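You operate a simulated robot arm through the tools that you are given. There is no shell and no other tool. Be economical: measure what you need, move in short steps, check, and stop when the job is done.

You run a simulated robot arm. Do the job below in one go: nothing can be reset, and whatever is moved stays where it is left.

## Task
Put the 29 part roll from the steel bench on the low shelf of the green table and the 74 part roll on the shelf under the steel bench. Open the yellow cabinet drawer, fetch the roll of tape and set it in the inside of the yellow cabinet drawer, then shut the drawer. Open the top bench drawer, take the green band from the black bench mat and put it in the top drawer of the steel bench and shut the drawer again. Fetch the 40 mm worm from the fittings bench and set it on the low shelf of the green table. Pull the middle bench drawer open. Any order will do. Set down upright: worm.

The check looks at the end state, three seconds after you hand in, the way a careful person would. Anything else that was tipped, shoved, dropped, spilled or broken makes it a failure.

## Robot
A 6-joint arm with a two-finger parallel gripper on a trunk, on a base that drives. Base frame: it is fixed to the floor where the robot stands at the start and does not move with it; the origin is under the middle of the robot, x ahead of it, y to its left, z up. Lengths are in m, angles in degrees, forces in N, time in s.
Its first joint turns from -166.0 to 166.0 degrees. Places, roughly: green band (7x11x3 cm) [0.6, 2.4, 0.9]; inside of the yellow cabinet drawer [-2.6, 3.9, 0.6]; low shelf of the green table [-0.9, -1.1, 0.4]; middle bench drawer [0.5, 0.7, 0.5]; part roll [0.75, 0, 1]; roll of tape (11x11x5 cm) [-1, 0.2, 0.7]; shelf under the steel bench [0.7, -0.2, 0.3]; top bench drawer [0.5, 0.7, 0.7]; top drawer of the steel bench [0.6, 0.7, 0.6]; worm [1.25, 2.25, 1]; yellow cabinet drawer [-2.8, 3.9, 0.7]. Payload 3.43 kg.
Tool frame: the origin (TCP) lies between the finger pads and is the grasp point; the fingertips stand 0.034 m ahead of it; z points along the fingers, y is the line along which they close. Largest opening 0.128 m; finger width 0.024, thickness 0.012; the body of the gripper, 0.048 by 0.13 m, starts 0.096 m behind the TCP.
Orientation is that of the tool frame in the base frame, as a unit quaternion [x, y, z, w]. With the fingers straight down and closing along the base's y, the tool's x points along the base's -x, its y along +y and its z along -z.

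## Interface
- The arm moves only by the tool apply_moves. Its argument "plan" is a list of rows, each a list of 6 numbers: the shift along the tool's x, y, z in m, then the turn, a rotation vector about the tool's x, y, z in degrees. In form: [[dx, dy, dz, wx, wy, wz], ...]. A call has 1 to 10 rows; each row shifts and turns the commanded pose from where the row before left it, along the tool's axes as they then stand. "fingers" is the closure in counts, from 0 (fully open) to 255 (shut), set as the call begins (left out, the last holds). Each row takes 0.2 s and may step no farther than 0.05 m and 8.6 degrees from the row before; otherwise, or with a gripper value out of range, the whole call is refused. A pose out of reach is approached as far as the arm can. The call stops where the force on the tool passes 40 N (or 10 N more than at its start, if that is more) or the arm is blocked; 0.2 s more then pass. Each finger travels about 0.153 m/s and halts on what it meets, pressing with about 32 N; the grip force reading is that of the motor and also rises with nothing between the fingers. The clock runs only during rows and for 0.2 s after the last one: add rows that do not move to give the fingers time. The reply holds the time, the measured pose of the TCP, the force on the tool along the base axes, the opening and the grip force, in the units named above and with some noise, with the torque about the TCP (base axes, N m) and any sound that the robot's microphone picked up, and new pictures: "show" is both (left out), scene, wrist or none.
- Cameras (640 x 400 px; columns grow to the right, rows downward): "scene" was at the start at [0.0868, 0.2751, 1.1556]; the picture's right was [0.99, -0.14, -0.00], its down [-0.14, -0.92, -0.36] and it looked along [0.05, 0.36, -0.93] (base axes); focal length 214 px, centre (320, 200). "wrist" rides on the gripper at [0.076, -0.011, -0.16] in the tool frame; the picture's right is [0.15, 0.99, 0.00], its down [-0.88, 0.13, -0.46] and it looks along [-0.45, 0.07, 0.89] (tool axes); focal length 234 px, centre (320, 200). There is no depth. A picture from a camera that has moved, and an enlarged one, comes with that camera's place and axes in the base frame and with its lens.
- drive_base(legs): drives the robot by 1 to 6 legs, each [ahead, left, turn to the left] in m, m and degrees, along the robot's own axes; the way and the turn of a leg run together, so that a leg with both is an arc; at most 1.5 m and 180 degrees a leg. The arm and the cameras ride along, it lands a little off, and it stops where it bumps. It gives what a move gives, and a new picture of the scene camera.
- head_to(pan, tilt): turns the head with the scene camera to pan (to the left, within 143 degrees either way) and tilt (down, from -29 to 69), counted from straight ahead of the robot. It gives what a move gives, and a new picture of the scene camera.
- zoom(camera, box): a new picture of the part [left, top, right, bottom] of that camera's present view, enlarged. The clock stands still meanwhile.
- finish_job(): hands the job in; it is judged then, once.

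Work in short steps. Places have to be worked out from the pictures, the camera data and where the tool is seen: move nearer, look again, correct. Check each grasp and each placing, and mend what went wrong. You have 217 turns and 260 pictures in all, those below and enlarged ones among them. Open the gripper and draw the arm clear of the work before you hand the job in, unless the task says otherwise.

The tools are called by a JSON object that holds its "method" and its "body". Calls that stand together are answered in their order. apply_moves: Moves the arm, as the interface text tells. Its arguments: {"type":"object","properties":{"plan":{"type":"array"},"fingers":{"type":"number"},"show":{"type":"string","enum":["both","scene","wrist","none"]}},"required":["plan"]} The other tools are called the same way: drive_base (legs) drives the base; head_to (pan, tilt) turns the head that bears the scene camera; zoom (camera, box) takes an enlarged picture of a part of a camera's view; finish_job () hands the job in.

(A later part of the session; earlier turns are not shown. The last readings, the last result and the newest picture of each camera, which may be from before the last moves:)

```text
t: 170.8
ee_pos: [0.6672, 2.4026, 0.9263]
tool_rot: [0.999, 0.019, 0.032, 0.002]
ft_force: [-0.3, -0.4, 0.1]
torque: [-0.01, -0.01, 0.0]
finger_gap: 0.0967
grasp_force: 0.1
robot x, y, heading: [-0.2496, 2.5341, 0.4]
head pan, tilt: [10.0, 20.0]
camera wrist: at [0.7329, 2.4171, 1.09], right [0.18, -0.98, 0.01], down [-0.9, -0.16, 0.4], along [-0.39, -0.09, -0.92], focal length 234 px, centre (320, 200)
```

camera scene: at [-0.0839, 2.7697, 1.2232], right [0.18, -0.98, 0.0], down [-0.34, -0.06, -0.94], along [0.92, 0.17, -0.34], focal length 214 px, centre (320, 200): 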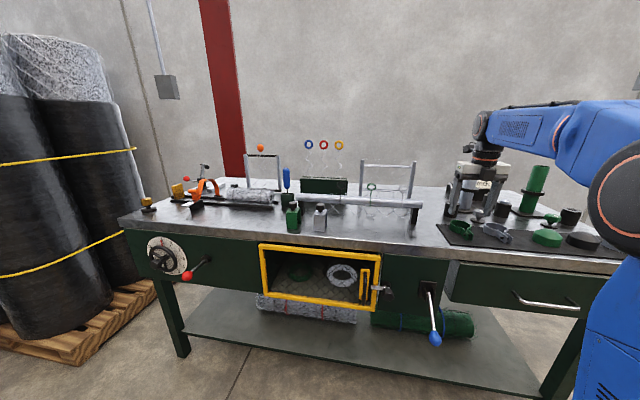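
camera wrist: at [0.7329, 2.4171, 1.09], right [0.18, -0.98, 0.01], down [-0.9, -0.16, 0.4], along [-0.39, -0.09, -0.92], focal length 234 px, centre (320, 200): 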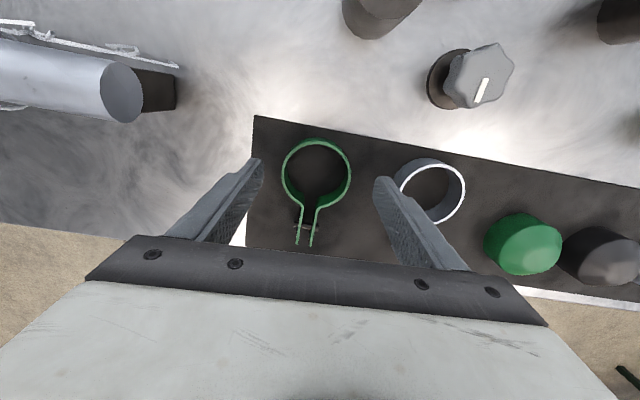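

{"method": "apply_moves", "body": {"plan": [[0, 0, 0.008, 0, 0, 0], [0, 0, 0.006, 0, 0, 0]], "show": "none"}}

{"method": "apply_moves", "body": {"plan": [[0, 0, 0, 0, 0, 0], [0, 0, 0, 0, 0, 0], [0, 0, 0, 0, 0, 0]], "fingers": 255, "show": "wrist"}}

```text
t: 171.4
ee_pos: [0.6685, 2.4037, 0.9124]
tool_rot: [0.999, 0.019, 0.033, 0.002]
ft_force: [-0.5, -0.3, -0.1]
torque: [-0.02, -0.01, 0.02]
finger_gap: 0.0968
grasp_force: 0.1
robot x, y, heading: [-0.2538, 2.5354, 0.3]
head pan, tilt: [10.0, 20.0]
```

```text
t: 172.2
ee_pos: [0.6681, 2.4028, 0.912]
tool_rot: [0.999, 0.02, 0.032, 0.001]
ft_force: [0.0, 0.2, 0.4]
torque: [0.01, 0.01, -0.06]
finger_gap: 0.0658
grasp_force: 31.6
robot x, y, heading: [-0.2542, 2.5373, 0.0]
head pan, tilt: [10.0, 20.0]
camera wrist: at [0.7337, 2.4174, 1.0766], right [0.18, -0.98, 0.01], down [-0.9, -0.16, 0.4], along [-0.39, -0.09, -0.92], focal length 234 px, centre (320, 200)
```

wrist: 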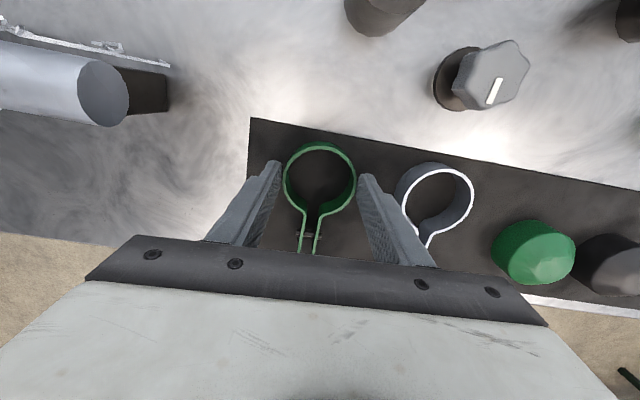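

Gap 0.066 = ring gripped. Lift and verify.

{"method": "apply_moves", "body": {"plan": [[0, 0, -0.03, 0, 0, 0], [0, 0, -0.045, 0, 0, 0], [-0.04, 0, -0.02, 0, 0, 0], [-0.045, 0, 0, 0, 0, 0], [-0.045, 0, 0, 0, 0, 0], [-0.045, 0, 0, 0, 0, 0]], "show": "wrist"}}

```text
t: 173.6
ee_pos: [0.4882, 2.3989, 0.9961]
tool_rot: [0.999, 0.02, 0.032, 0.002]
ft_force: [0.2, -0.8, -0.8]
torque: [0.03, 0.1, -0.04]
finger_gap: 0.0658
grasp_force: 31.6
robot x, y, heading: [-0.2528, 2.5365, 0.3]
head pan, tilt: [10.0, 20.0]
camera wrist: at [0.5543, 2.4138, 1.161], right [0.18, -0.98, 0.01], down [-0.9, -0.16, 0.4], along [-0.39, -0.09, -0.92], focal length 234 px, centre (320, 200)
```

wrist: 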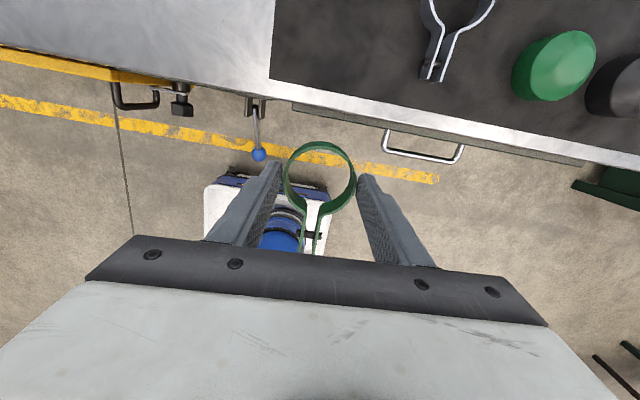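

Band held. Drive to the open drawer.

{"method": "drive_base", "body": {"legs": [[-0.27, 0, 0], [0, -1.2, 0], [0, -0.51, 0]]}}

{"method": "apply_moves", "body": {"plan": [[0, 0, 0, 0, 0, 0]], "show": "wrist"}}

```text
t: 183.9
ee_pos: [0.1912, 0.636, 0.998]
tool_rot: [0.999, 0.001, 0.033, 0.002]
ft_force: [0.0, 0.0, -1.2]
torque: [-0.02, -0.02, 0.02]
finger_gap: 0.0653
grasp_force: 31.9
robot x, y, heading: [-0.5472, 0.7936, -2.2]
head pan, tilt: [10.0, 20.0]
camera scene: at [-0.3669, 1.0272, 1.2232], right [0.14, -0.99, 0.0], down [-0.34, -0.05, -0.94], along [0.93, 0.13, -0.34], focal length 214 px, centre (320, 200)
```

scene: 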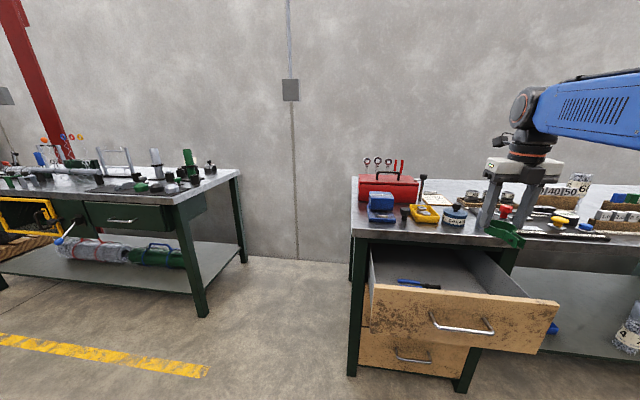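

```text
t: 184.3
ee_pos: [0.1914, 0.6356, 0.9986]
tool_rot: [0.999, 0.0, 0.032, 0.002]
ft_force: [0.1, 0.8, -1.2]
torque: [-0.04, -0.04, -0.04]
finger_gap: 0.0651
grasp_force: 31.6
robot x, y, heading: [-0.5478, 0.7985, -2.2]
head pan, tilt: [10.0, 20.0]
camera wrist: at [0.2572, 0.6479, 1.162], right [0.15, -0.99, 0.01], down [-0.91, -0.13, 0.4], along [-0.39, -0.07, -0.92], focal length 234 px, centre (320, 200)
```

wrist: 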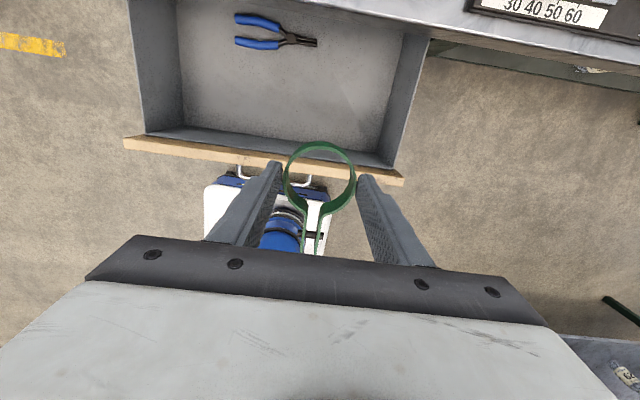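

Drawer is roomy (pliers at back left). Yaw the tool 85° so the band's tail lies along the drawer, away from walls.

{"method": "apply_moves", "body": {"plan": [[0, 0, 0, 0, 0, -8.5], [0, 0, 0, 0, 0, -8.5], [0, 0, 0, 0, 0, -8.5], [0, 0, 0, 0, 0, -8.5], [0, 0, 0, 0, 0, -8.5], [0, 0, 0, 0, 0, -8.5], [0, 0, 0, 0, 0, -8.5], [0, 0, 0, 0, 0, -8.5], [0, 0, 0, 0, 0, -8.5], [0, 0, 0, 0, 0, -8.5]], "show": "wrist"}}

```text
t: 186.5
ee_pos: [0.1912, 0.6356, 0.9985]
tool_rot: [0.735, 0.677, 0.023, 0.024]
ft_force: [0.6, 0.3, -0.5]
torque: [0.01, -0.02, 0.01]
finger_gap: 0.0653
grasp_force: 32.3
robot x, y, heading: [-0.5464, 0.7943, -2.0]
head pan, tilt: [10.0, 20.0]
camera wrist: at [0.1774, 0.7129, 1.1566], right [1.0, 0.06, 0.06], down [0.03, -0.89, 0.46], along [0.09, -0.46, -0.88], focal length 234 px, centre (320, 200)
```

wrist: 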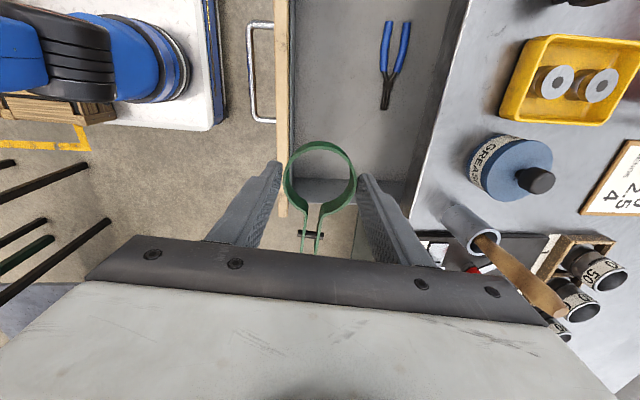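

Shift to (0.24,0.69) and lower part way into the drawer.

{"method": "apply_moves", "body": {"plan": [[0.029, 0.022, 0, 0, 0, 0], [0.029, 0.022, 0, 0, 0, 0], [0, 0, 0.045, 0, 0, 0], [0, 0, 0.045, 0, 0, 0], [0, 0, 0.045, 0, 0, 0], [0, 0, 0.045, 0, 0, 0]], "show": "both"}}

```text
t: 187.9
ee_pos: [0.2518, 0.6926, 0.8225]
tool_rot: [0.736, 0.676, 0.022, 0.024]
ft_force: [-0.2, -0.1, -0.6]
torque: [0.01, -0.03, 0.01]
finger_gap: 0.0652
grasp_force: 32.0
robot x, y, heading: [-0.5441, 0.7992, -2.1]
head pan, tilt: [10.0, 20.0]
camera scene: at [-0.3671, 1.0272, 1.2232], right [0.14, -0.99, 0.0], down [-0.34, -0.05, -0.94], along [0.93, 0.13, -0.34], focal length 214 px, centre (320, 200)
camera wrist: at [0.2369, 0.7692, 0.9812], right [1.0, 0.06, 0.07], down [0.02, -0.89, 0.46], along [0.09, -0.46, -0.88], focal length 234 px, centre (320, 200)
```

scene: 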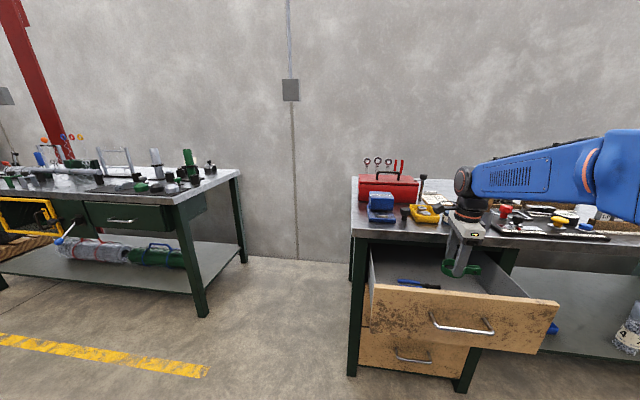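
wrist: 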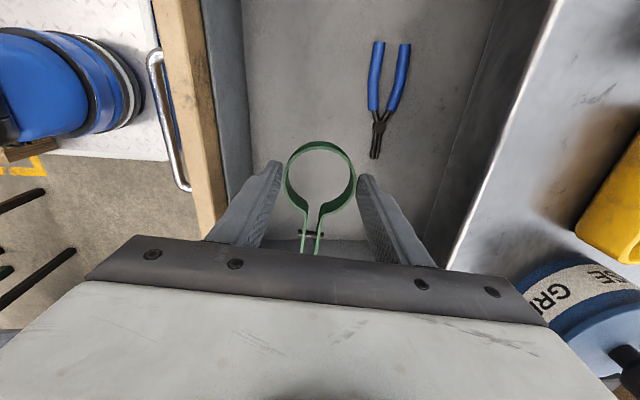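

{"method": "apply_moves", "body": {"plan": [[0, -0.01, 0.03, 0, 0, 0], [0, 0, 0.03, 0, 0, 0], [0, 0, 0.03, 0, 0, 0]], "show": "wrist"}}

```text
t: 188.7
ee_pos: [0.2462, 0.6935, 0.729]
tool_rot: [0.736, 0.676, 0.023, 0.023]
ft_force: [0.1, -0.3, -0.4]
torque: [0.05, -0.03, 0.0]
finger_gap: 0.0655
grasp_force: 31.8
robot x, y, heading: [-0.5457, 0.797, -2.0]
head pan, tilt: [10.0, 20.0]
camera wrist: at [0.2328, 0.7703, 0.8883], right [1.0, 0.06, 0.07], down [0.02, -0.89, 0.46], along [0.09, -0.46, -0.88], focal length 234 px, centre (320, 200)
```

wrist: 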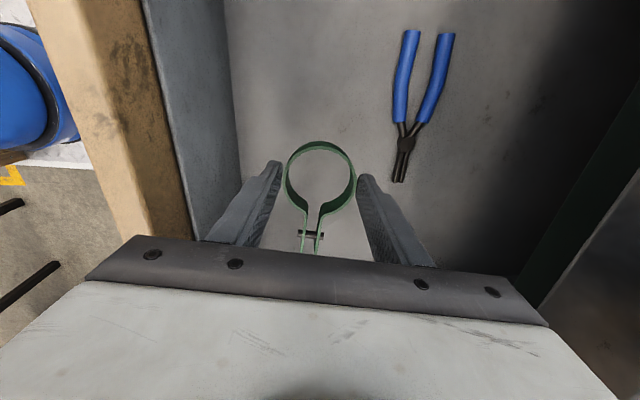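

{"method": "apply_moves", "body": {"plan": [[0, 0, 0.015, 0, 0, 0], [0, 0, 0.012, 0, 0, 0]], "show": "none"}}

{"method": "apply_moves", "body": {"plan": [[0, 0, 0.008, 0, 0, 0]], "show": "wrist"}}

```text
t: 189.3
ee_pos: [0.2477, 0.6906, 0.7049]
tool_rot: [0.736, 0.676, 0.023, 0.024]
ft_force: [-0.4, -0.4, -0.7]
torque: [0.03, 0.0, -0.03]
finger_gap: 0.0651
grasp_force: 31.9
robot x, y, heading: [-0.5443, 0.799, -2.0]
head pan, tilt: [10.0, 20.0]
```

```text
t: 189.7
ee_pos: [0.2495, 0.6897, 0.695]
tool_rot: [0.737, 0.675, 0.023, 0.024]
ft_force: [0.3, -0.4, -0.3]
torque: [0.03, -0.01, -0.01]
finger_gap: 0.0651
grasp_force: 32.1
robot x, y, heading: [-0.5446, 0.7992, -2.1]
head pan, tilt: [10.0, 20.0]
camera wrist: at [0.2349, 0.7674, 0.854], right [1.0, 0.06, 0.07], down [0.02, -0.89, 0.46], along [0.09, -0.46, -0.88], focal length 234 px, centre (320, 200)
```

wrist: 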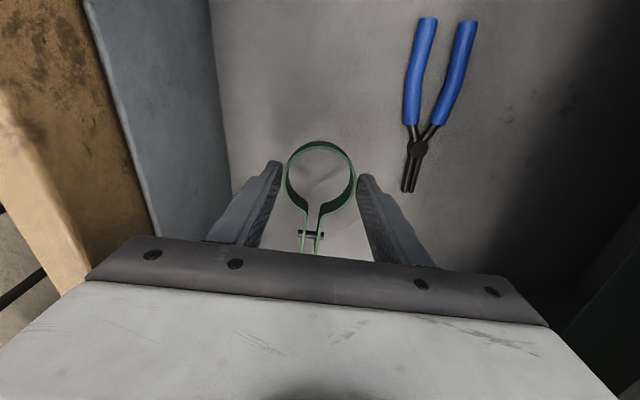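

{"method": "apply_moves", "body": {"plan": [[0, 0, 0.01, 0, 0, 0]], "show": "none"}}

{"method": "apply_moves", "body": {"plan": [[0, 0, 0.008, 0, 0, 0]], "show": "none"}}

{"method": "apply_moves", "body": {"plan": [[0, 0, 0.006, 0, 0, 0]], "show": "wrist"}}

```text
t: 190.1
ee_pos: [0.2498, 0.6907, 0.6865]
tool_rot: [0.736, 0.676, 0.022, 0.024]
ft_force: [-0.5, 0.2, -0.4]
torque: [0.02, 0.01, 0.01]
finger_gap: 0.065
grasp_force: 32.4
robot x, y, heading: [-0.547, 0.8009, -2.1]
head pan, tilt: [10.0, 20.0]
```

```text
t: 190.5
ee_pos: [0.2503, 0.6915, 0.6786]
tool_rot: [0.736, 0.676, 0.022, 0.024]
ft_force: [-0.3, 0.6, -1.2]
torque: [-0.01, 0.0, 0.0]
finger_gap: 0.0653
grasp_force: 31.8
robot x, y, heading: [-0.5461, 0.7957, -1.9]
head pan, tilt: [10.0, 20.0]
```

```text
t: 190.9
ee_pos: [0.2518, 0.6902, 0.6731]
tool_rot: [0.736, 0.676, 0.023, 0.024]
ft_force: [0.8, 0.3, -1.4]
torque: [0.04, 0.01, 0.02]
finger_gap: 0.0653
grasp_force: 31.9
robot x, y, heading: [-0.5451, 0.7979, -1.9]
head pan, tilt: [10.0, 20.0]
camera wrist: at [0.2368, 0.7669, 0.8309], right [1.0, 0.06, 0.06], down [0.02, -0.89, 0.46], along [0.09, -0.46, -0.88], focal length 234 px, centre (320, 200)
```

wrist: 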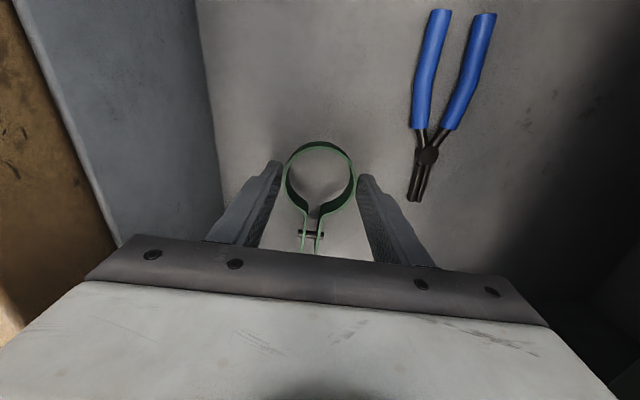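

{"method": "apply_moves", "body": {"plan": [[0, 0, 0.006, 0, 0, 0]], "show": "none"}}

{"method": "apply_moves", "body": {"plan": [[0, 0, 0.005, 0, 0, 0]], "show": "wrist"}}

```text
t: 191.3
ee_pos: [0.2519, 0.6893, 0.6666]
tool_rot: [0.736, 0.676, 0.023, 0.024]
ft_force: [-1.5, 0.7, 7.5]
torque: [0.18, 0.27, -0.01]
finger_gap: 0.0654
grasp_force: 32.3
robot x, y, heading: [-0.5483, 0.7972, -2.0]
head pan, tilt: [10.0, 20.0]
```

```text
t: 191.7
ee_pos: [0.2521, 0.6899, 0.6604]
tool_rot: [0.736, 0.676, 0.023, 0.025]
ft_force: [2.7, -4.5, 24.6]
torque: [0.49, 0.25, -0.02]
finger_gap: 0.0661
grasp_force: 31.7
robot x, y, heading: [-0.5425, 0.7995, -2.1]
head pan, tilt: [10.0, 20.0]
camera wrist: at [0.2373, 0.7663, 0.8204], right [1.0, 0.06, 0.07], down [0.02, -0.89, 0.46], along [0.09, -0.46, -0.88], focal length 234 px, centre (320, 200)
```

wrist: 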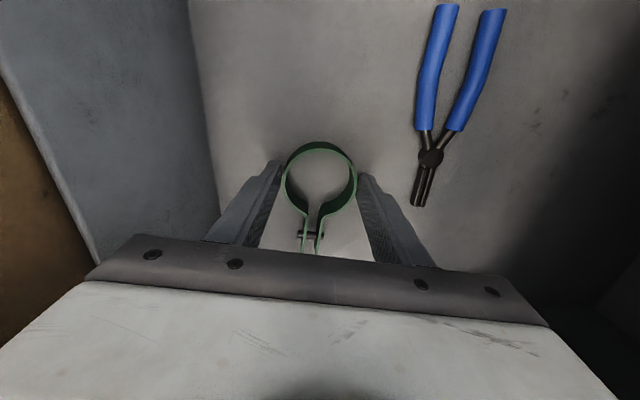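

Contact with the drawer floor. Ease up 3 mm, open slightly, and lift out.

{"method": "apply_moves", "body": {"plan": [[0, 0, -0.004, 0, 0, 0], [0, 0, 0, 0, 0, 0], [0, 0, 0, 0, 0, 0]], "fingers": 85, "show": "none"}}

{"method": "apply_moves", "body": {"plan": [[0, 0, -0.03, 0, 0, 0], [0, 0, -0.045, 0, 0, 0], [0, 0, -0.045, 0, 0, 0], [0, 0, -0.045, 0, 0, 0], [0, -0.02, -0.04, 0, 0, 0]], "show": "wrist"}}

```text
t: 192.5
ee_pos: [0.2511, 0.6889, 0.665]
tool_rot: [0.736, 0.676, 0.022, 0.023]
ft_force: [-0.6, 0.2, 0.5]
torque: [0.01, -0.01, -0.01]
finger_gap: 0.0853
grasp_force: 0.0
robot x, y, heading: [-0.5467, 0.7997, -2.2]
head pan, tilt: [10.0, 20.0]
```

```text
t: 193.7
ee_pos: [0.2189, 0.6913, 0.8667]
tool_rot: [0.736, 0.676, 0.022, 0.024]
ft_force: [-0.6, 0.2, -1.0]
torque: [-0.03, 0.03, 0.01]
finger_gap: 0.0854
grasp_force: 0.0
robot x, y, heading: [-0.543, 0.7924, -1.9]
head pan, tilt: [10.0, 20.0]
camera wrist: at [0.2043, 0.7689, 1.0253], right [1.0, 0.06, 0.06], down [0.03, -0.89, 0.46], along [0.08, -0.46, -0.88], focal length 234 px, centre (320, 200)
```

wrist: 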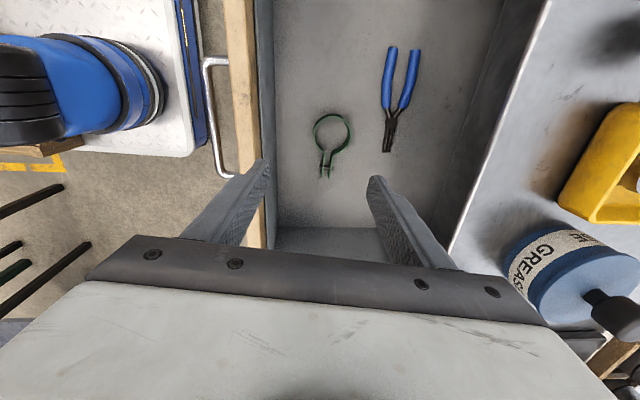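

Band is in the drawer. Back off, restore yaw, and bring the tool level to push the drawer shut.

{"method": "drive_base", "body": {"legs": [[-0.3, 0, 2]]}}

{"method": "apply_moves", "body": {"plan": [[0, 0, 0, 0, 0, 8.5], [0, 0, 0, 0, 0, 8.5], [0, 0, 0, 0, 0, 8.5], [0, 0, 0, 0, 0, 8.5], [0, 0, 0, 0, 0, 8.5], [0, 0, 0, 0, 0, 8.5], [0, 0, 0, 0, 0, 8.5], [0, 0, 0, 0, 0, 8.5], [0, 0, 0, 0, 0, 8.5], [0, 0, 0, 0, 0, 8.5]], "show": "none"}}

{"method": "apply_moves", "body": {"plan": [[0, 0, 0, 0, 8.5, 0], [0, 0, 0, 0, 8.5, 0], [0, 0, 0, 0, 8.5, 0], [0, 0, 0, 0, 8.5, 0], [0, 0, 0, 0, 8.5, 0], [0, 0, 0, 0, 8.5, 0], [0, 0, 0, 0, 8.5, 0], [0, 0, 0, 0, 8.5, 0], [0, 0, 0, 0, 8.5, 0], [0, 0, 0, 0, 8.5, 0]], "fingers": 255, "show": "both"}}

```text
t: 195.8
ee_pos: [-0.0856, 0.7214, 0.8675]
tool_rot: [0.726, 0.687, 0.023, 0.024]
ft_force: [-0.1, 1.3, -0.2]
torque: [0.03, -0.03, 0.03]
finger_gap: 0.0855
grasp_force: 0.1
robot x, y, heading: [-0.851, 0.8046, -0.2]
head pan, tilt: [10.0, 20.0]
camera scene: at [-0.681, 1.0384, 1.2232], right [0.17, -0.99, 0.0], down [-0.34, -0.06, -0.94], along [0.93, 0.16, -0.34], focal length 214 px, centre (320, 200)
```

scene: 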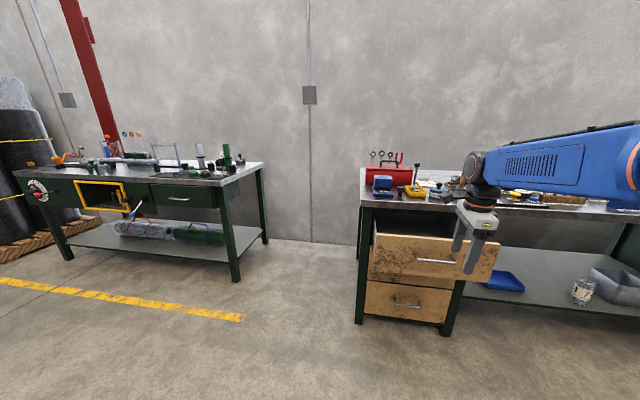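

```text
t: 197.9
ee_pos: [-0.0858, 0.6976, 0.8659]
tool_rot: [0.999, 0.024, 0.033, -0.004]
ft_force: [0.3, -0.3, -0.5]
torque: [0.0, 0.0, 0.02]
finger_gap: 0.0852
grasp_force: 0.1
out of reach, approached as far as the arm can: row 10
robot x, y, heading: [-0.8548, 0.8076, -0.1]
head pan, tilt: [10.0, 20.0]
```

```text
t: 200.2
ee_pos: [-0.0742, 0.7094, 0.8767]
tool_rot: [0.736, 0.057, 0.674, -0.011]
ft_force: [1.2, -6.2, 3.3]
torque: [0.12, 0.33, 0.64]
finger_gap: 0.0
grasp_force: 31.7
out of reach, approached as far as the arm can: row 8, 10
robot x, y, heading: [-0.8559, 0.8003, -0.1]
head pan, tilt: [10.0, 20.0]
camera scene: at [-0.6811, 1.0384, 1.2232], right [0.17, -0.99, 0.0], down [-0.34, -0.06, -0.94], along [0.93, 0.16, -0.34], focal length 214 px, centre (320, 200)
camera wrist: at [-0.2279, 0.7107, 0.9654], right [0.11, -0.97, 0.21], down [-0.51, -0.23, -0.83], along [0.85, -0.01, -0.52], focal length 234 px, centre (320, 200)
```

scene: 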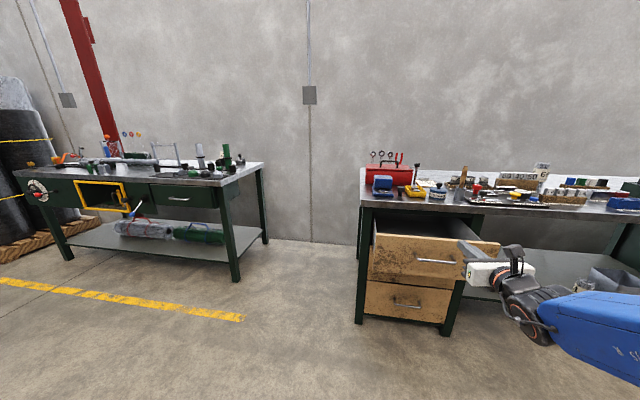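
wrist: 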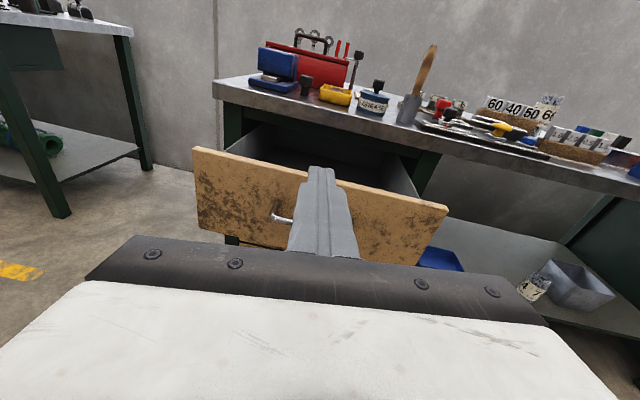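

Odd residual force; check the arm posture.

{"method": "head_to", "body": {"pan": -40, "tilt": 45}}

```text
t: 201.3
ee_pos: [-0.0757, 0.7112, 0.8756]
tool_rot: [0.737, 0.061, 0.673, -0.012]
ft_force: [0.0, 0.7, 1.0]
torque: [-0.02, 0.0, -0.02]
finger_gap: 0.0002
grasp_force: 31.8
robot x, y, heading: [-0.8526, 0.804, -0.3]
head pan, tilt: [-40.0, 45.0]
camera scene: at [-0.7106, 0.9701, 1.1845], right [-0.64, -0.76, 0.0], down [-0.54, 0.46, -0.71], along [0.54, -0.46, -0.71], focal length 214 px, centre (320, 200)
```

scene: 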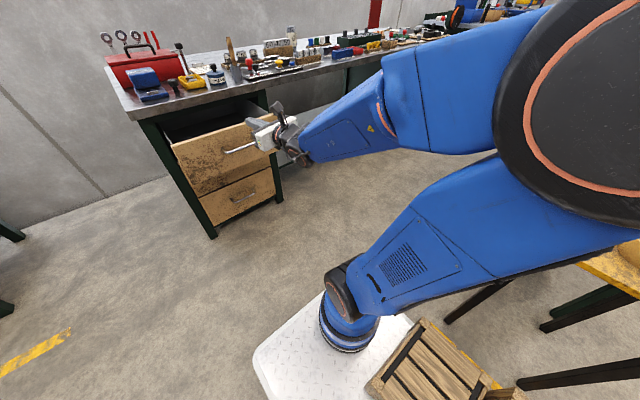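

Posture is fine. Lower to z≈0.748 so the closed fingertips press the drawer face above its handle, then drive forward to shut it.

{"method": "apply_moves", "body": {"plan": [[-0.043, 0, 0, 0, 0, 0], [-0.043, 0, 0, 0, 0, 0], [-0.043, 0, 0, 0, 0, 0]], "show": "wrist"}}

```text
t: 202.1
ee_pos: [-0.0151, 0.6852, 0.8143]
tool_rot: [0.732, 0.018, 0.681, -0.018]
ft_force: [-0.3, 0.9, 0.6]
torque: [0.01, 0.03, 0.02]
finger_gap: 0.0001
grasp_force: 32.5
out of reach, approached as far as the arm can: row 1, 2, 3
robot x, y, heading: [-0.8516, 0.8001, -0.0]
head pan, tilt: [-40.0, 45.0]
camera wrist: at [-0.1684, 0.6887, 0.9014], right [0.06, -0.99, 0.14], down [-0.51, -0.15, -0.85], along [0.86, -0.03, -0.51], focal length 234 px, centre (320, 200)
```

wrist: 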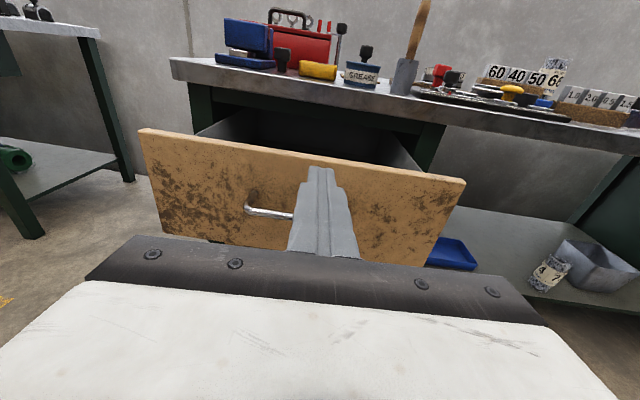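

{"method": "drive_base", "body": {"legs": [[-0.1, 0, 0]]}}

{"method": "apply_moves", "body": {"plan": [[-0.033, 0, 0.025, 0, 0, 0], [-0.033, 0, 0.025, 0, 0, 0]], "show": "wrist"}}

```text
t: 203.3
ee_pos: [-0.1138, 0.6853, 0.8147]
tool_rot: [0.732, 0.017, 0.681, -0.017]
ft_force: [-0.7, 0.7, 0.4]
torque: [0.01, 0.0, 0.0]
finger_gap: 0.0
grasp_force: 32.1
robot x, y, heading: [-0.9478, 0.8022, -0.2]
head pan, tilt: [-40.0, 45.0]
camera scene: at [-0.8088, 0.9704, 1.1845], right [-0.64, -0.76, 0.0], down [-0.54, 0.46, -0.71], along [0.54, -0.46, -0.71], focal length 214 px, centre (320, 200)
```

scene: 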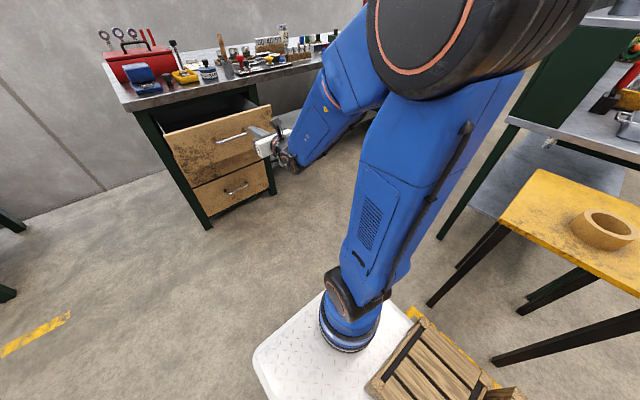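

```text
t: 203.9
ee_pos: [-0.069, 0.682, 0.7465]
tool_rot: [0.732, 0.021, 0.681, -0.021]
ft_force: [0.2, 0.4, -0.3]
torque: [0.0, 0.05, -0.02]
finger_gap: 0.0
grasp_force: 31.8
out of reach, approached as far as the arm can: row 2
robot x, y, heading: [-0.9493, 0.8052, -0.3]
head pan, tilt: [-40.0, 45.0]
camera wrist: at [-0.222, 0.6839, 0.8336], right [0.07, -0.99, 0.14], down [-0.51, -0.16, -0.84], along [0.86, -0.02, -0.51], focal length 234 px, centre (320, 200)
```

wrist: 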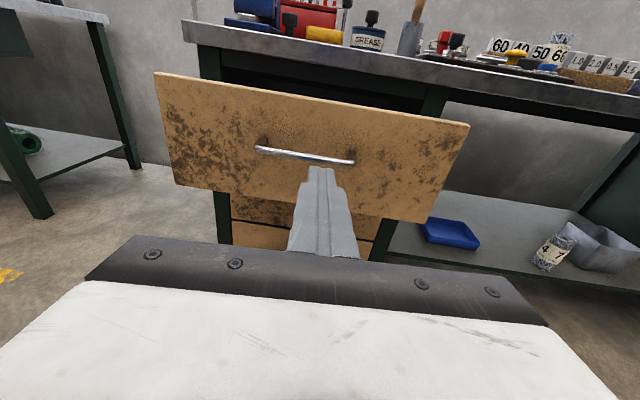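

Drive forward to push the drawer shut.

{"method": "drive_base", "body": {"legs": [[0.18, 0, 0], [0.2, 0, 0]]}}

```text
t: 206.6
ee_pos: [0.3122, 0.6757, 0.7471]
tool_rot: [0.733, 0.019, 0.68, -0.019]
ft_force: [-0.1, 0.5, 0.3]
torque: [0.01, 0.04, -0.02]
finger_gap: 0.0001
grasp_force: 32.1
robot x, y, heading: [-0.567, 0.8052, -0.3]
head pan, tilt: [-40.0, 45.0]
camera scene: at [-0.4262, 0.9679, 1.1845], right [-0.65, -0.76, 0.0], down [-0.54, 0.46, -0.71], along [0.54, -0.46, -0.71], focal length 214 px, centre (320, 200)
```

scene: 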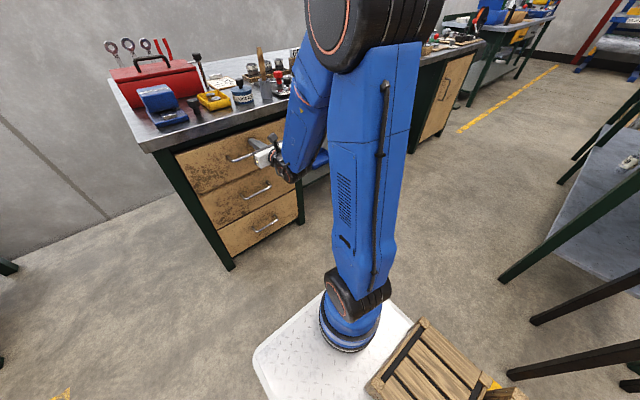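

Nearly shut (tip at 0.346, closed face at 0.366). Push the last 2 cm and a bit.

{"method": "drive_base", "body": {"legs": [[0.03, 0, 0]]}}

{"method": "apply_moves", "body": {"plan": [[0, 0, 0, 0, 0, 0]], "show": "wrist"}}

```text
t: 207.5
ee_pos: [0.3311, 0.6767, 0.7446]
tool_rot: [0.732, 0.018, 0.681, -0.019]
ft_force: [-13.7, -1.5, 6.5]
torque: [-0.07, -0.33, -0.16]
finger_gap: 0.0
grasp_force: 32.4
robot x, y, heading: [-0.5476, 0.8047, -0.5]
head pan, tilt: [-40.0, 45.0]
stopped in leg 1: the force on the tool passed its limit at 100 N (the readings are from after the stop); the commanded pose is now the measured one
camera scene: at [-0.4053, 0.9677, 1.1846], right [-0.65, -0.76, 0.0], down [-0.54, 0.46, -0.71], along [0.54, -0.46, -0.71], focal length 214 px, centre (320, 200)
```

scene: 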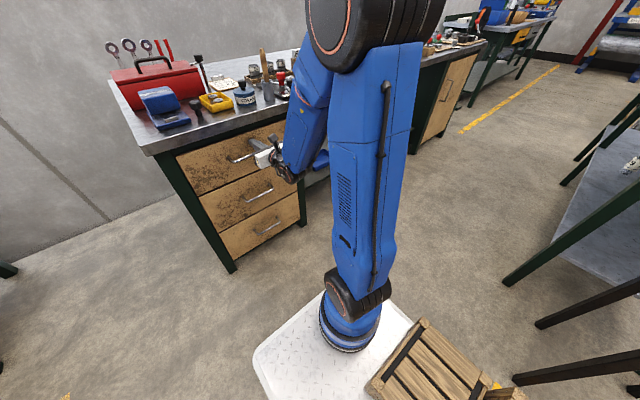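

```text
t: 207.9
ee_pos: [0.331, 0.6765, 0.7456]
tool_rot: [0.733, 0.019, 0.68, -0.019]
ft_force: [-17.7, -0.2, 6.7]
torque: [-0.06, -0.38, -0.19]
finger_gap: 0.0001
grasp_force: 32.2
robot x, y, heading: [-0.5447, 0.8015, -0.2]
head pan, tilt: [-40.0, 45.0]
camera wrist: at [0.1779, 0.6788, 0.833], right [0.06, -0.99, 0.14], down [-0.51, -0.16, -0.84], along [0.86, -0.02, -0.52], focal length 234 px, centre (320, 200)
```

wrist: 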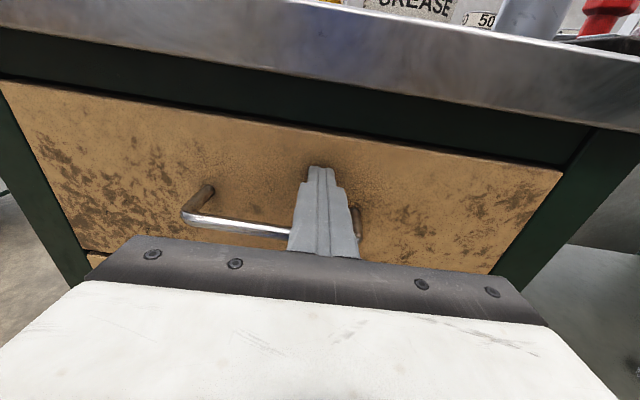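

Top drawer is shut with the band inside. Next the worm: back off, raise the arm, go to the fittings bench.

{"method": "drive_base", "body": {"legs": [[-0.25, 0, 0.4]]}}

{"method": "apply_moves", "body": {"plan": [[0.045, 0, 0, 0, 0, 0], [0.045, 0, 0, 0, 0, 0], [0.045, 0, 0, 0, 0, 0], [0.045, 0, 0, 0, 0, 0], [0.045, 0, 0, 0, 0, 0], [0.045, 0, 0, 0, 0, 0], [0.045, 0, 0, 0, 0, 0], [0.045, 0, 0, 0, 0, 0], [0.045, 0, 0, 0, 0, 0], [0.045, 0, 0, 0, 0, 0]], "fingers": 100, "show": "none"}}

{"method": "drive_base", "body": {"legs": [[0, 1.5, 0], [0.35, 0.08, 0]]}}

```text
t: 209.7
ee_pos: [0.0858, 0.6802, 0.746]
tool_rot: [0.733, 0.021, 0.679, -0.021]
ft_force: [-0.4, -0.3, -0.6]
torque: [-0.01, 0.01, 0.01]
finger_gap: 0.0002
grasp_force: 31.9
robot x, y, heading: [-0.7961, 0.8061, -0.6]
head pan, tilt: [-40.0, 45.0]
camera scene: at [-0.6513, 0.9696, 1.1845], right [-0.65, -0.76, 0.0], down [-0.54, 0.46, -0.71], along [0.54, -0.46, -0.71], focal length 214 px, centre (320, 200)
```

scene: 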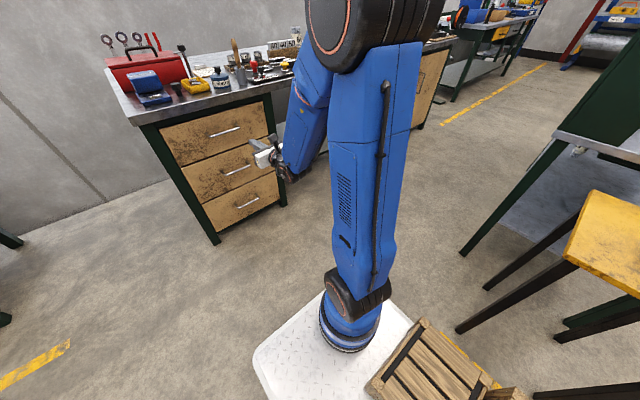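

```text
t: 211.9
ee_pos: [0.119, 0.6784, 1.195]
tool_rot: [0.733, 0.02, 0.68, -0.019]
ft_force: [0.1, -0.4, -0.2]
torque: [-0.02, -0.02, 0.0]
finger_gap: 0.0777
grasp_force: 0.0
robot x, y, heading: [-0.791, 0.8033, -0.4]
head pan, tilt: [-40.0, 45.0]
```

```text
t: 221.1
ee_pos: [0.4421, 2.2984, 1.1938]
tool_rot: [0.732, 0.039, 0.679, -0.038]
ft_force: [-0.1, -0.8, -0.1]
torque: [-0.01, -0.03, -0.01]
finger_gap: 0.0779
grasp_force: 0.1
robot x, y, heading: [-0.4756, 2.378, 2.4]
head pan, tilt: [-40.0, 45.0]
camera scene: at [-0.3438, 2.5499, 1.1845], right [-0.61, -0.8, 0.0], down [-0.56, 0.43, -0.71], along [0.56, -0.43, -0.71], focal length 214 px, centre (320, 200)
```

scene: 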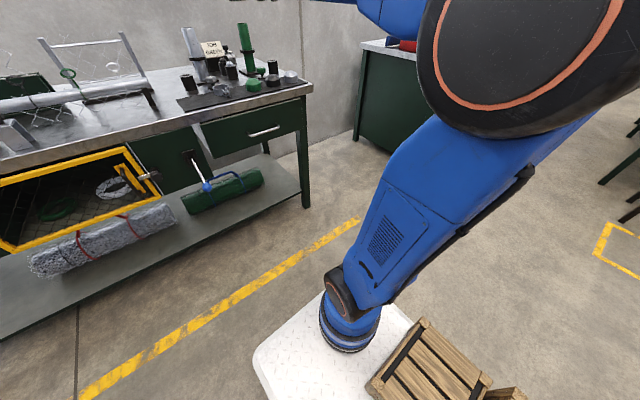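

{"method": "drive_base", "body": {"legs": [[0.3, 0, -2.4]]}}

{"method": "apply_moves", "body": {"plan": [[0, 0, 0, 0, -8, 0], [0, 0, 0, 0, -8, 0], [0, 0, 0, 0, -8, 0], [0, 0, 0, 0, -8, 0], [0, 0, 0, 0, -8, 0], [0, 0, 0, 0, -5, 0]], "show": "wrist"}}

```text
t: 223.1
ee_pos: [0.7355, 2.269, 1.194]
tool_rot: [0.732, 0.024, 0.68, -0.024]
ft_force: [-0.1, 0.3, 0.1]
torque: [0.0, -0.01, 0.03]
finger_gap: 0.0775
grasp_force: 0.1
robot x, y, heading: [-0.1734, 2.3826, 0.3]
head pan, tilt: [-40.0, 45.0]
camera scene: at [-0.0373, 2.5522, 1.1845], right [-0.64, -0.77, 0.0], down [-0.54, 0.45, -0.71], along [0.54, -0.45, -0.71], focal length 214 px, centre (320, 200)
```

scene: 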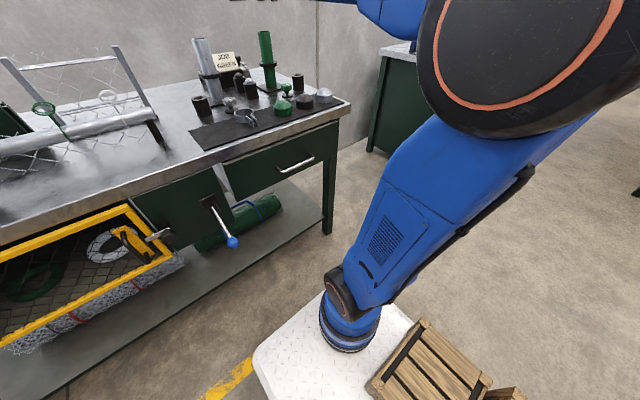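

```text
t: 224.5
ee_pos: [0.735, 2.2714, 1.1949]
tool_rot: [0.938, 0.03, 0.346, -0.012]
ft_force: [0.3, -0.1, -0.6]
torque: [0.0, 0.03, 0.01]
finger_gap: 0.0775
grasp_force: 0.0
robot x, y, heading: [-0.1799, 2.3824, 0.1]
head pan, tilt: [-40.0, 45.0]
camera wrist: at [0.6886, 2.2778, 1.3642], right [0.18, -0.98, 0.09], down [-0.95, -0.19, -0.23], along [0.24, -0.05, -0.97], focal length 234 px, centre (320, 200)
```

wrist: 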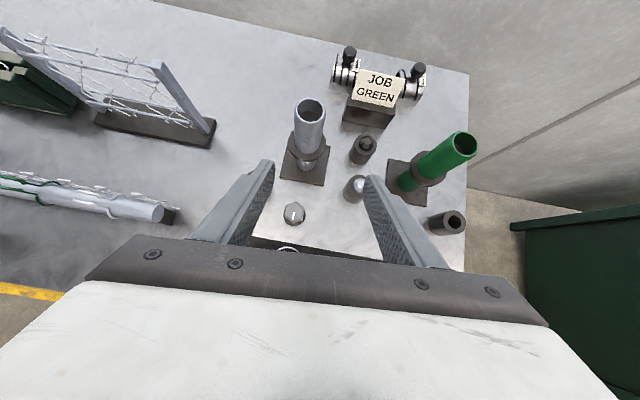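

Worm knob triangulates to about (1.143,2.248,0.93). Drive 0.17 forward (passing above the posts) and look again.

{"method": "drive_base", "body": {"legs": [[0.17, 0, 0]]}}

{"method": "apply_moves", "body": {"plan": [[0.003, 0.01, 0.025, 0, 0, 0], [0.003, 0.01, 0.025, 0, 0, 0]], "fingers": 120, "show": "wrist"}}

```text
t: 226.0
ee_pos: [0.9022, 2.2735, 1.1948]
tool_rot: [0.937, 0.032, 0.348, -0.014]
ft_force: [-0.5, -0.5, 0.0]
torque: [0.01, 0.01, 0.01]
finger_gap: 0.0776
grasp_force: 0.1
robot x, y, heading: [-0.0054, 2.3856, 0.3]
head pan, tilt: [-40.0, 45.0]
camera scene: at [0.13, 2.5537, 1.1845], right [-0.64, -0.77, 0.0], down [-0.55, 0.45, -0.71], along [0.55, -0.45, -0.71], focal length 214 px, centre (320, 200)
```

scene: 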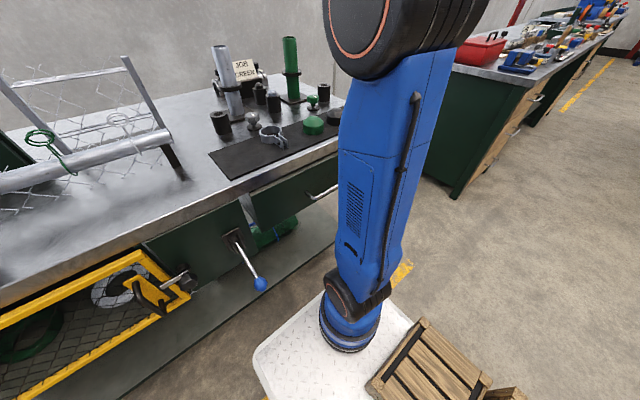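

```text
t: 226.6
ee_pos: [0.9385, 2.2546, 1.1596]
tool_rot: [0.937, 0.032, 0.347, -0.012]
ft_force: [-1.0, 0.3, 0.0]
torque: [-0.04, 0.01, 0.0]
finger_gap: 0.0676
grasp_force: 0.1
robot x, y, heading: [-0.0103, 2.3825, 0.2]
head pan, tilt: [-40.0, 45.0]
camera wrist: at [0.8928, 2.2629, 1.3309], right [0.18, -0.98, 0.09], down [-0.95, -0.2, -0.23], along [0.24, -0.05, -0.97], focal length 234 px, centre (320, 200)
```

wrist: 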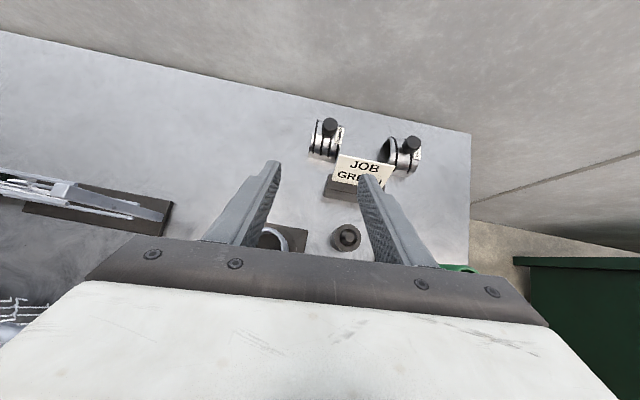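

Narrow the fingers to ~0.05 m and slide in along the tool axis, stopping short to look.

{"method": "apply_moves", "body": {"plan": [[-0.003, 0.009, 0.04, 0, 0, 0], [-0.002, 0.008, 0.04, 0, 0, 0], [0, 0, 0.045, 0, 0, 0], [0, 0, 0.045, 0, 0, 0], [0, 0, 0.03, 0, 0, 0]], "fingers": 155, "show": "wrist"}}

```text
t: 227.8
ee_pos: [1.0687, 2.2477, 1.0061]
tool_rot: [0.937, 0.033, 0.348, -0.014]
ft_force: [0.0, -0.3, 0.9]
torque: [-0.04, -0.01, -0.02]
finger_gap: 0.0503
grasp_force: 0.0
robot x, y, heading: [-0.0102, 2.3856, 0.5]
head pan, tilt: [-40.0, 45.0]
camera wrist: at [1.0219, 2.2546, 1.1758], right [0.18, -0.98, 0.09], down [-0.95, -0.2, -0.23], along [0.24, -0.05, -0.97], focal length 234 px, centre (320, 200)
```

wrist: 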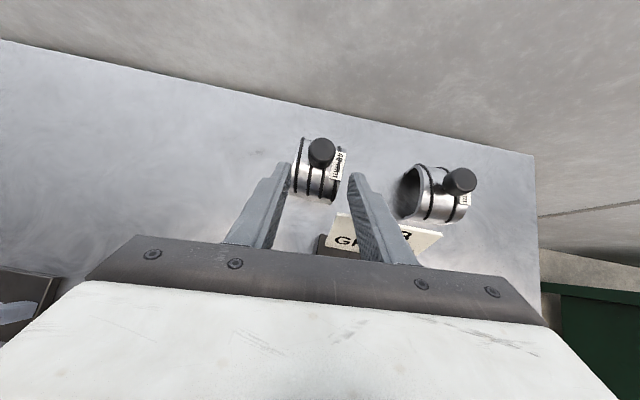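

{"method": "apply_moves", "body": {"plan": [[-0.002, 0.001, 0.03, 0, 0, 0], [-0.002, 0, 0.03, 0, 0, 0]], "show": "wrist"}}

{"method": "zoom", "body": {"camera": "wrist", "box": [240, 130, 400, 230]}}

```text
t: 228.4
ee_pos: [1.1049, 2.25, 0.9564]
tool_rot: [0.937, 0.033, 0.347, -0.013]
ft_force: [-0.3, -0.2, 0.7]
torque: [-0.02, 0.02, 0.05]
finger_gap: 0.0504
grasp_force: 0.1
robot x, y, heading: [-0.0095, 2.387, 0.8]
head pan, tilt: [-40.0, 45.0]
camera wrist: at [1.0586, 2.257, 1.1271], right [0.18, -0.98, 0.09], down [-0.95, -0.2, -0.23], along [0.24, -0.05, -0.97], focal length 234 px, centre (320, 200)
```

wrist: 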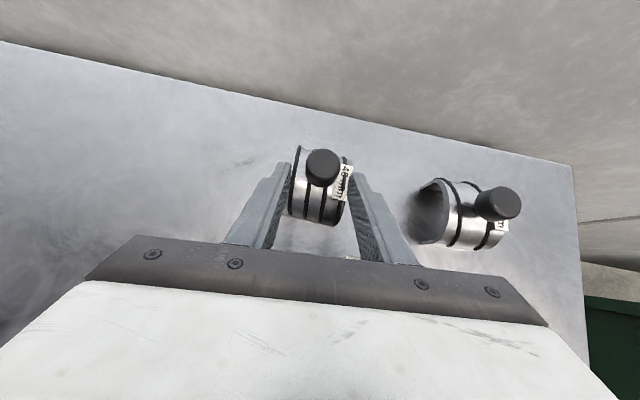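

```text
4.00 times, centred on (320, 180) of wrist
camera zoom: at [1.0586, 2.257, 1.1271], right [0.18, -0.98, 0.09], down [-0.95, -0.2, -0.23], along [0.24, -0.05, -0.97], focal length 937 px, centre (320, 280)
```

zoom: 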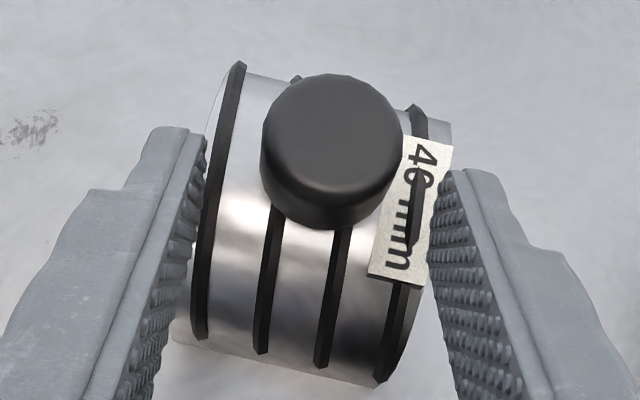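

Label reads 40 mm. Advance 0.025 more and close on the knob.

{"method": "apply_moves", "body": {"plan": [[0, 0.001, 0.013, 0, 0, 0], [0, 0, 0.012, 0, 0, 0]], "show": "wrist"}}

{"method": "apply_moves", "body": {"plan": [[0, 0, 0, 0, 0, 0], [0, 0, 0, 0, 0, 0], [0, 0, 0, 0, 0, 0]], "fingers": 255, "show": "wrist"}}

```text
t: 229.0
ee_pos: [1.119, 2.2488, 0.9491]
tool_rot: [0.934, 0.032, 0.356, -0.012]
ft_force: [3.9, 0.1, 14.0]
torque: [-0.01, -0.32, 0.09]
finger_gap: 0.05
grasp_force: 0.1
robot x, y, heading: [-0.0096, 2.3833, 0.5]
head pan, tilt: [-40.0, 45.0]
stopped in row 2: the force on the tool passed its limit at 49 N (the readings are from after the stop); the commanded pose is now the measured one
camera wrist: at [1.0696, 2.2568, 1.1188], right [0.18, -0.98, 0.1], down [-0.95, -0.2, -0.24], along [0.26, -0.05, -0.96], focal length 234 px, centre (320, 200)
```

wrist: 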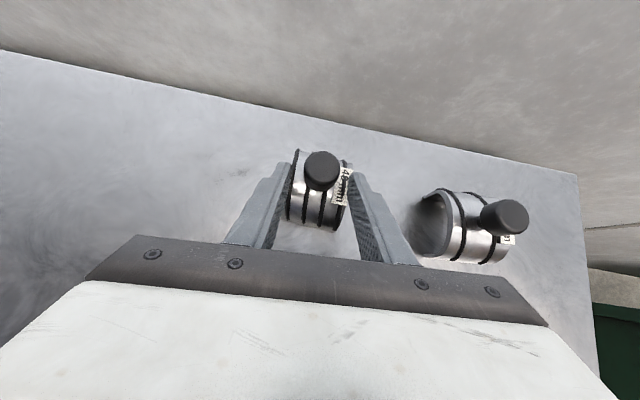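

```text
t: 229.8
ee_pos: [1.1165, 2.2485, 0.9486]
tool_rot: [0.935, 0.031, 0.354, -0.011]
ft_force: [0.5, -1.7, 25.2]
torque: [-0.05, -0.54, 0.02]
finger_gap: 0.0292
grasp_force: 31.8
robot x, y, heading: [-0.009, 2.3886, 0.3]
head pan, tilt: [-40.0, 45.0]
camera wrist: at [1.0692, 2.2567, 1.1188], right [0.18, -0.98, 0.1], down [-0.95, -0.2, -0.24], along [0.26, -0.05, -0.97], focal length 234 px, centre (320, 200)
```

wrist: 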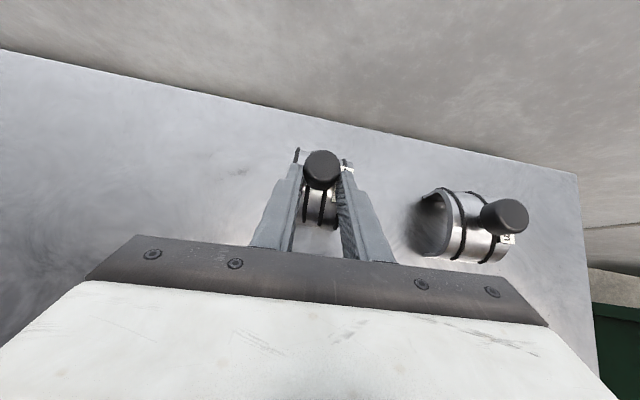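

Knob gripped (gap 0.029). Lift straight up and check.

{"method": "apply_moves", "body": {"plan": [[0.0066, 0, -0.0075, 0, 0, 0], [0.013, 0, -0.015, 0, 0, 0], [0.026, 0, -0.03, 0, 0, 0], [0.026, 0, -0.03, 0, 0, 0]], "show": "wrist"}}

{"method": "zoom", "body": {"camera": "wrist", "box": [240, 130, 400, 230]}}

```text
t: 230.8
ee_pos: [1.1197, 2.2481, 1.0557]
tool_rot: [0.935, 0.032, 0.352, -0.013]
ft_force: [0.1, 0.7, -3.2]
torque: [-0.01, 0.09, 0.01]
finger_gap: 0.029
grasp_force: 31.9
robot x, y, heading: [-0.0088, 2.384, 0.4]
head pan, tilt: [-40.0, 45.0]
camera wrist: at [1.0714, 2.2563, 1.2256], right [0.18, -0.98, 0.1], down [-0.95, -0.2, -0.24], along [0.25, -0.05, -0.97], focal length 234 px, centre (320, 200)
```

wrist: 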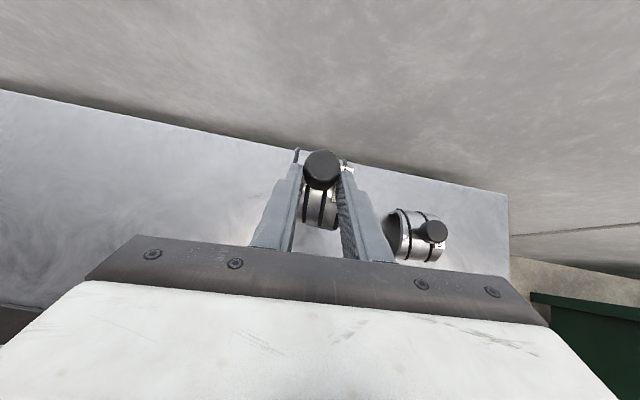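

```text
4.00 times, centred on (320, 180) of wrist
camera zoom: at [1.0714, 2.2563, 1.2256], right [0.18, -0.98, 0.1], down [-0.95, -0.2, -0.24], along [0.25, -0.05, -0.97], focal length 937 px, centre (320, 280)
```

zoom: 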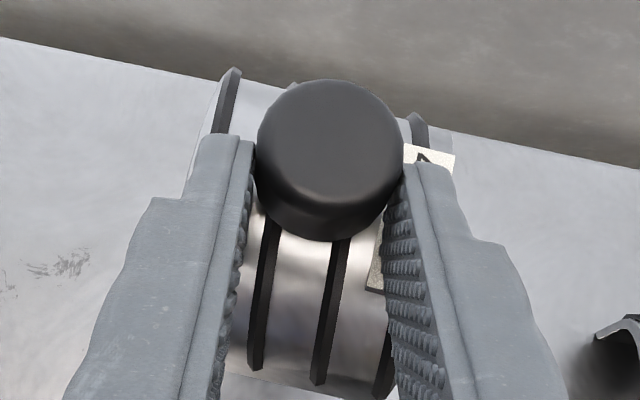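

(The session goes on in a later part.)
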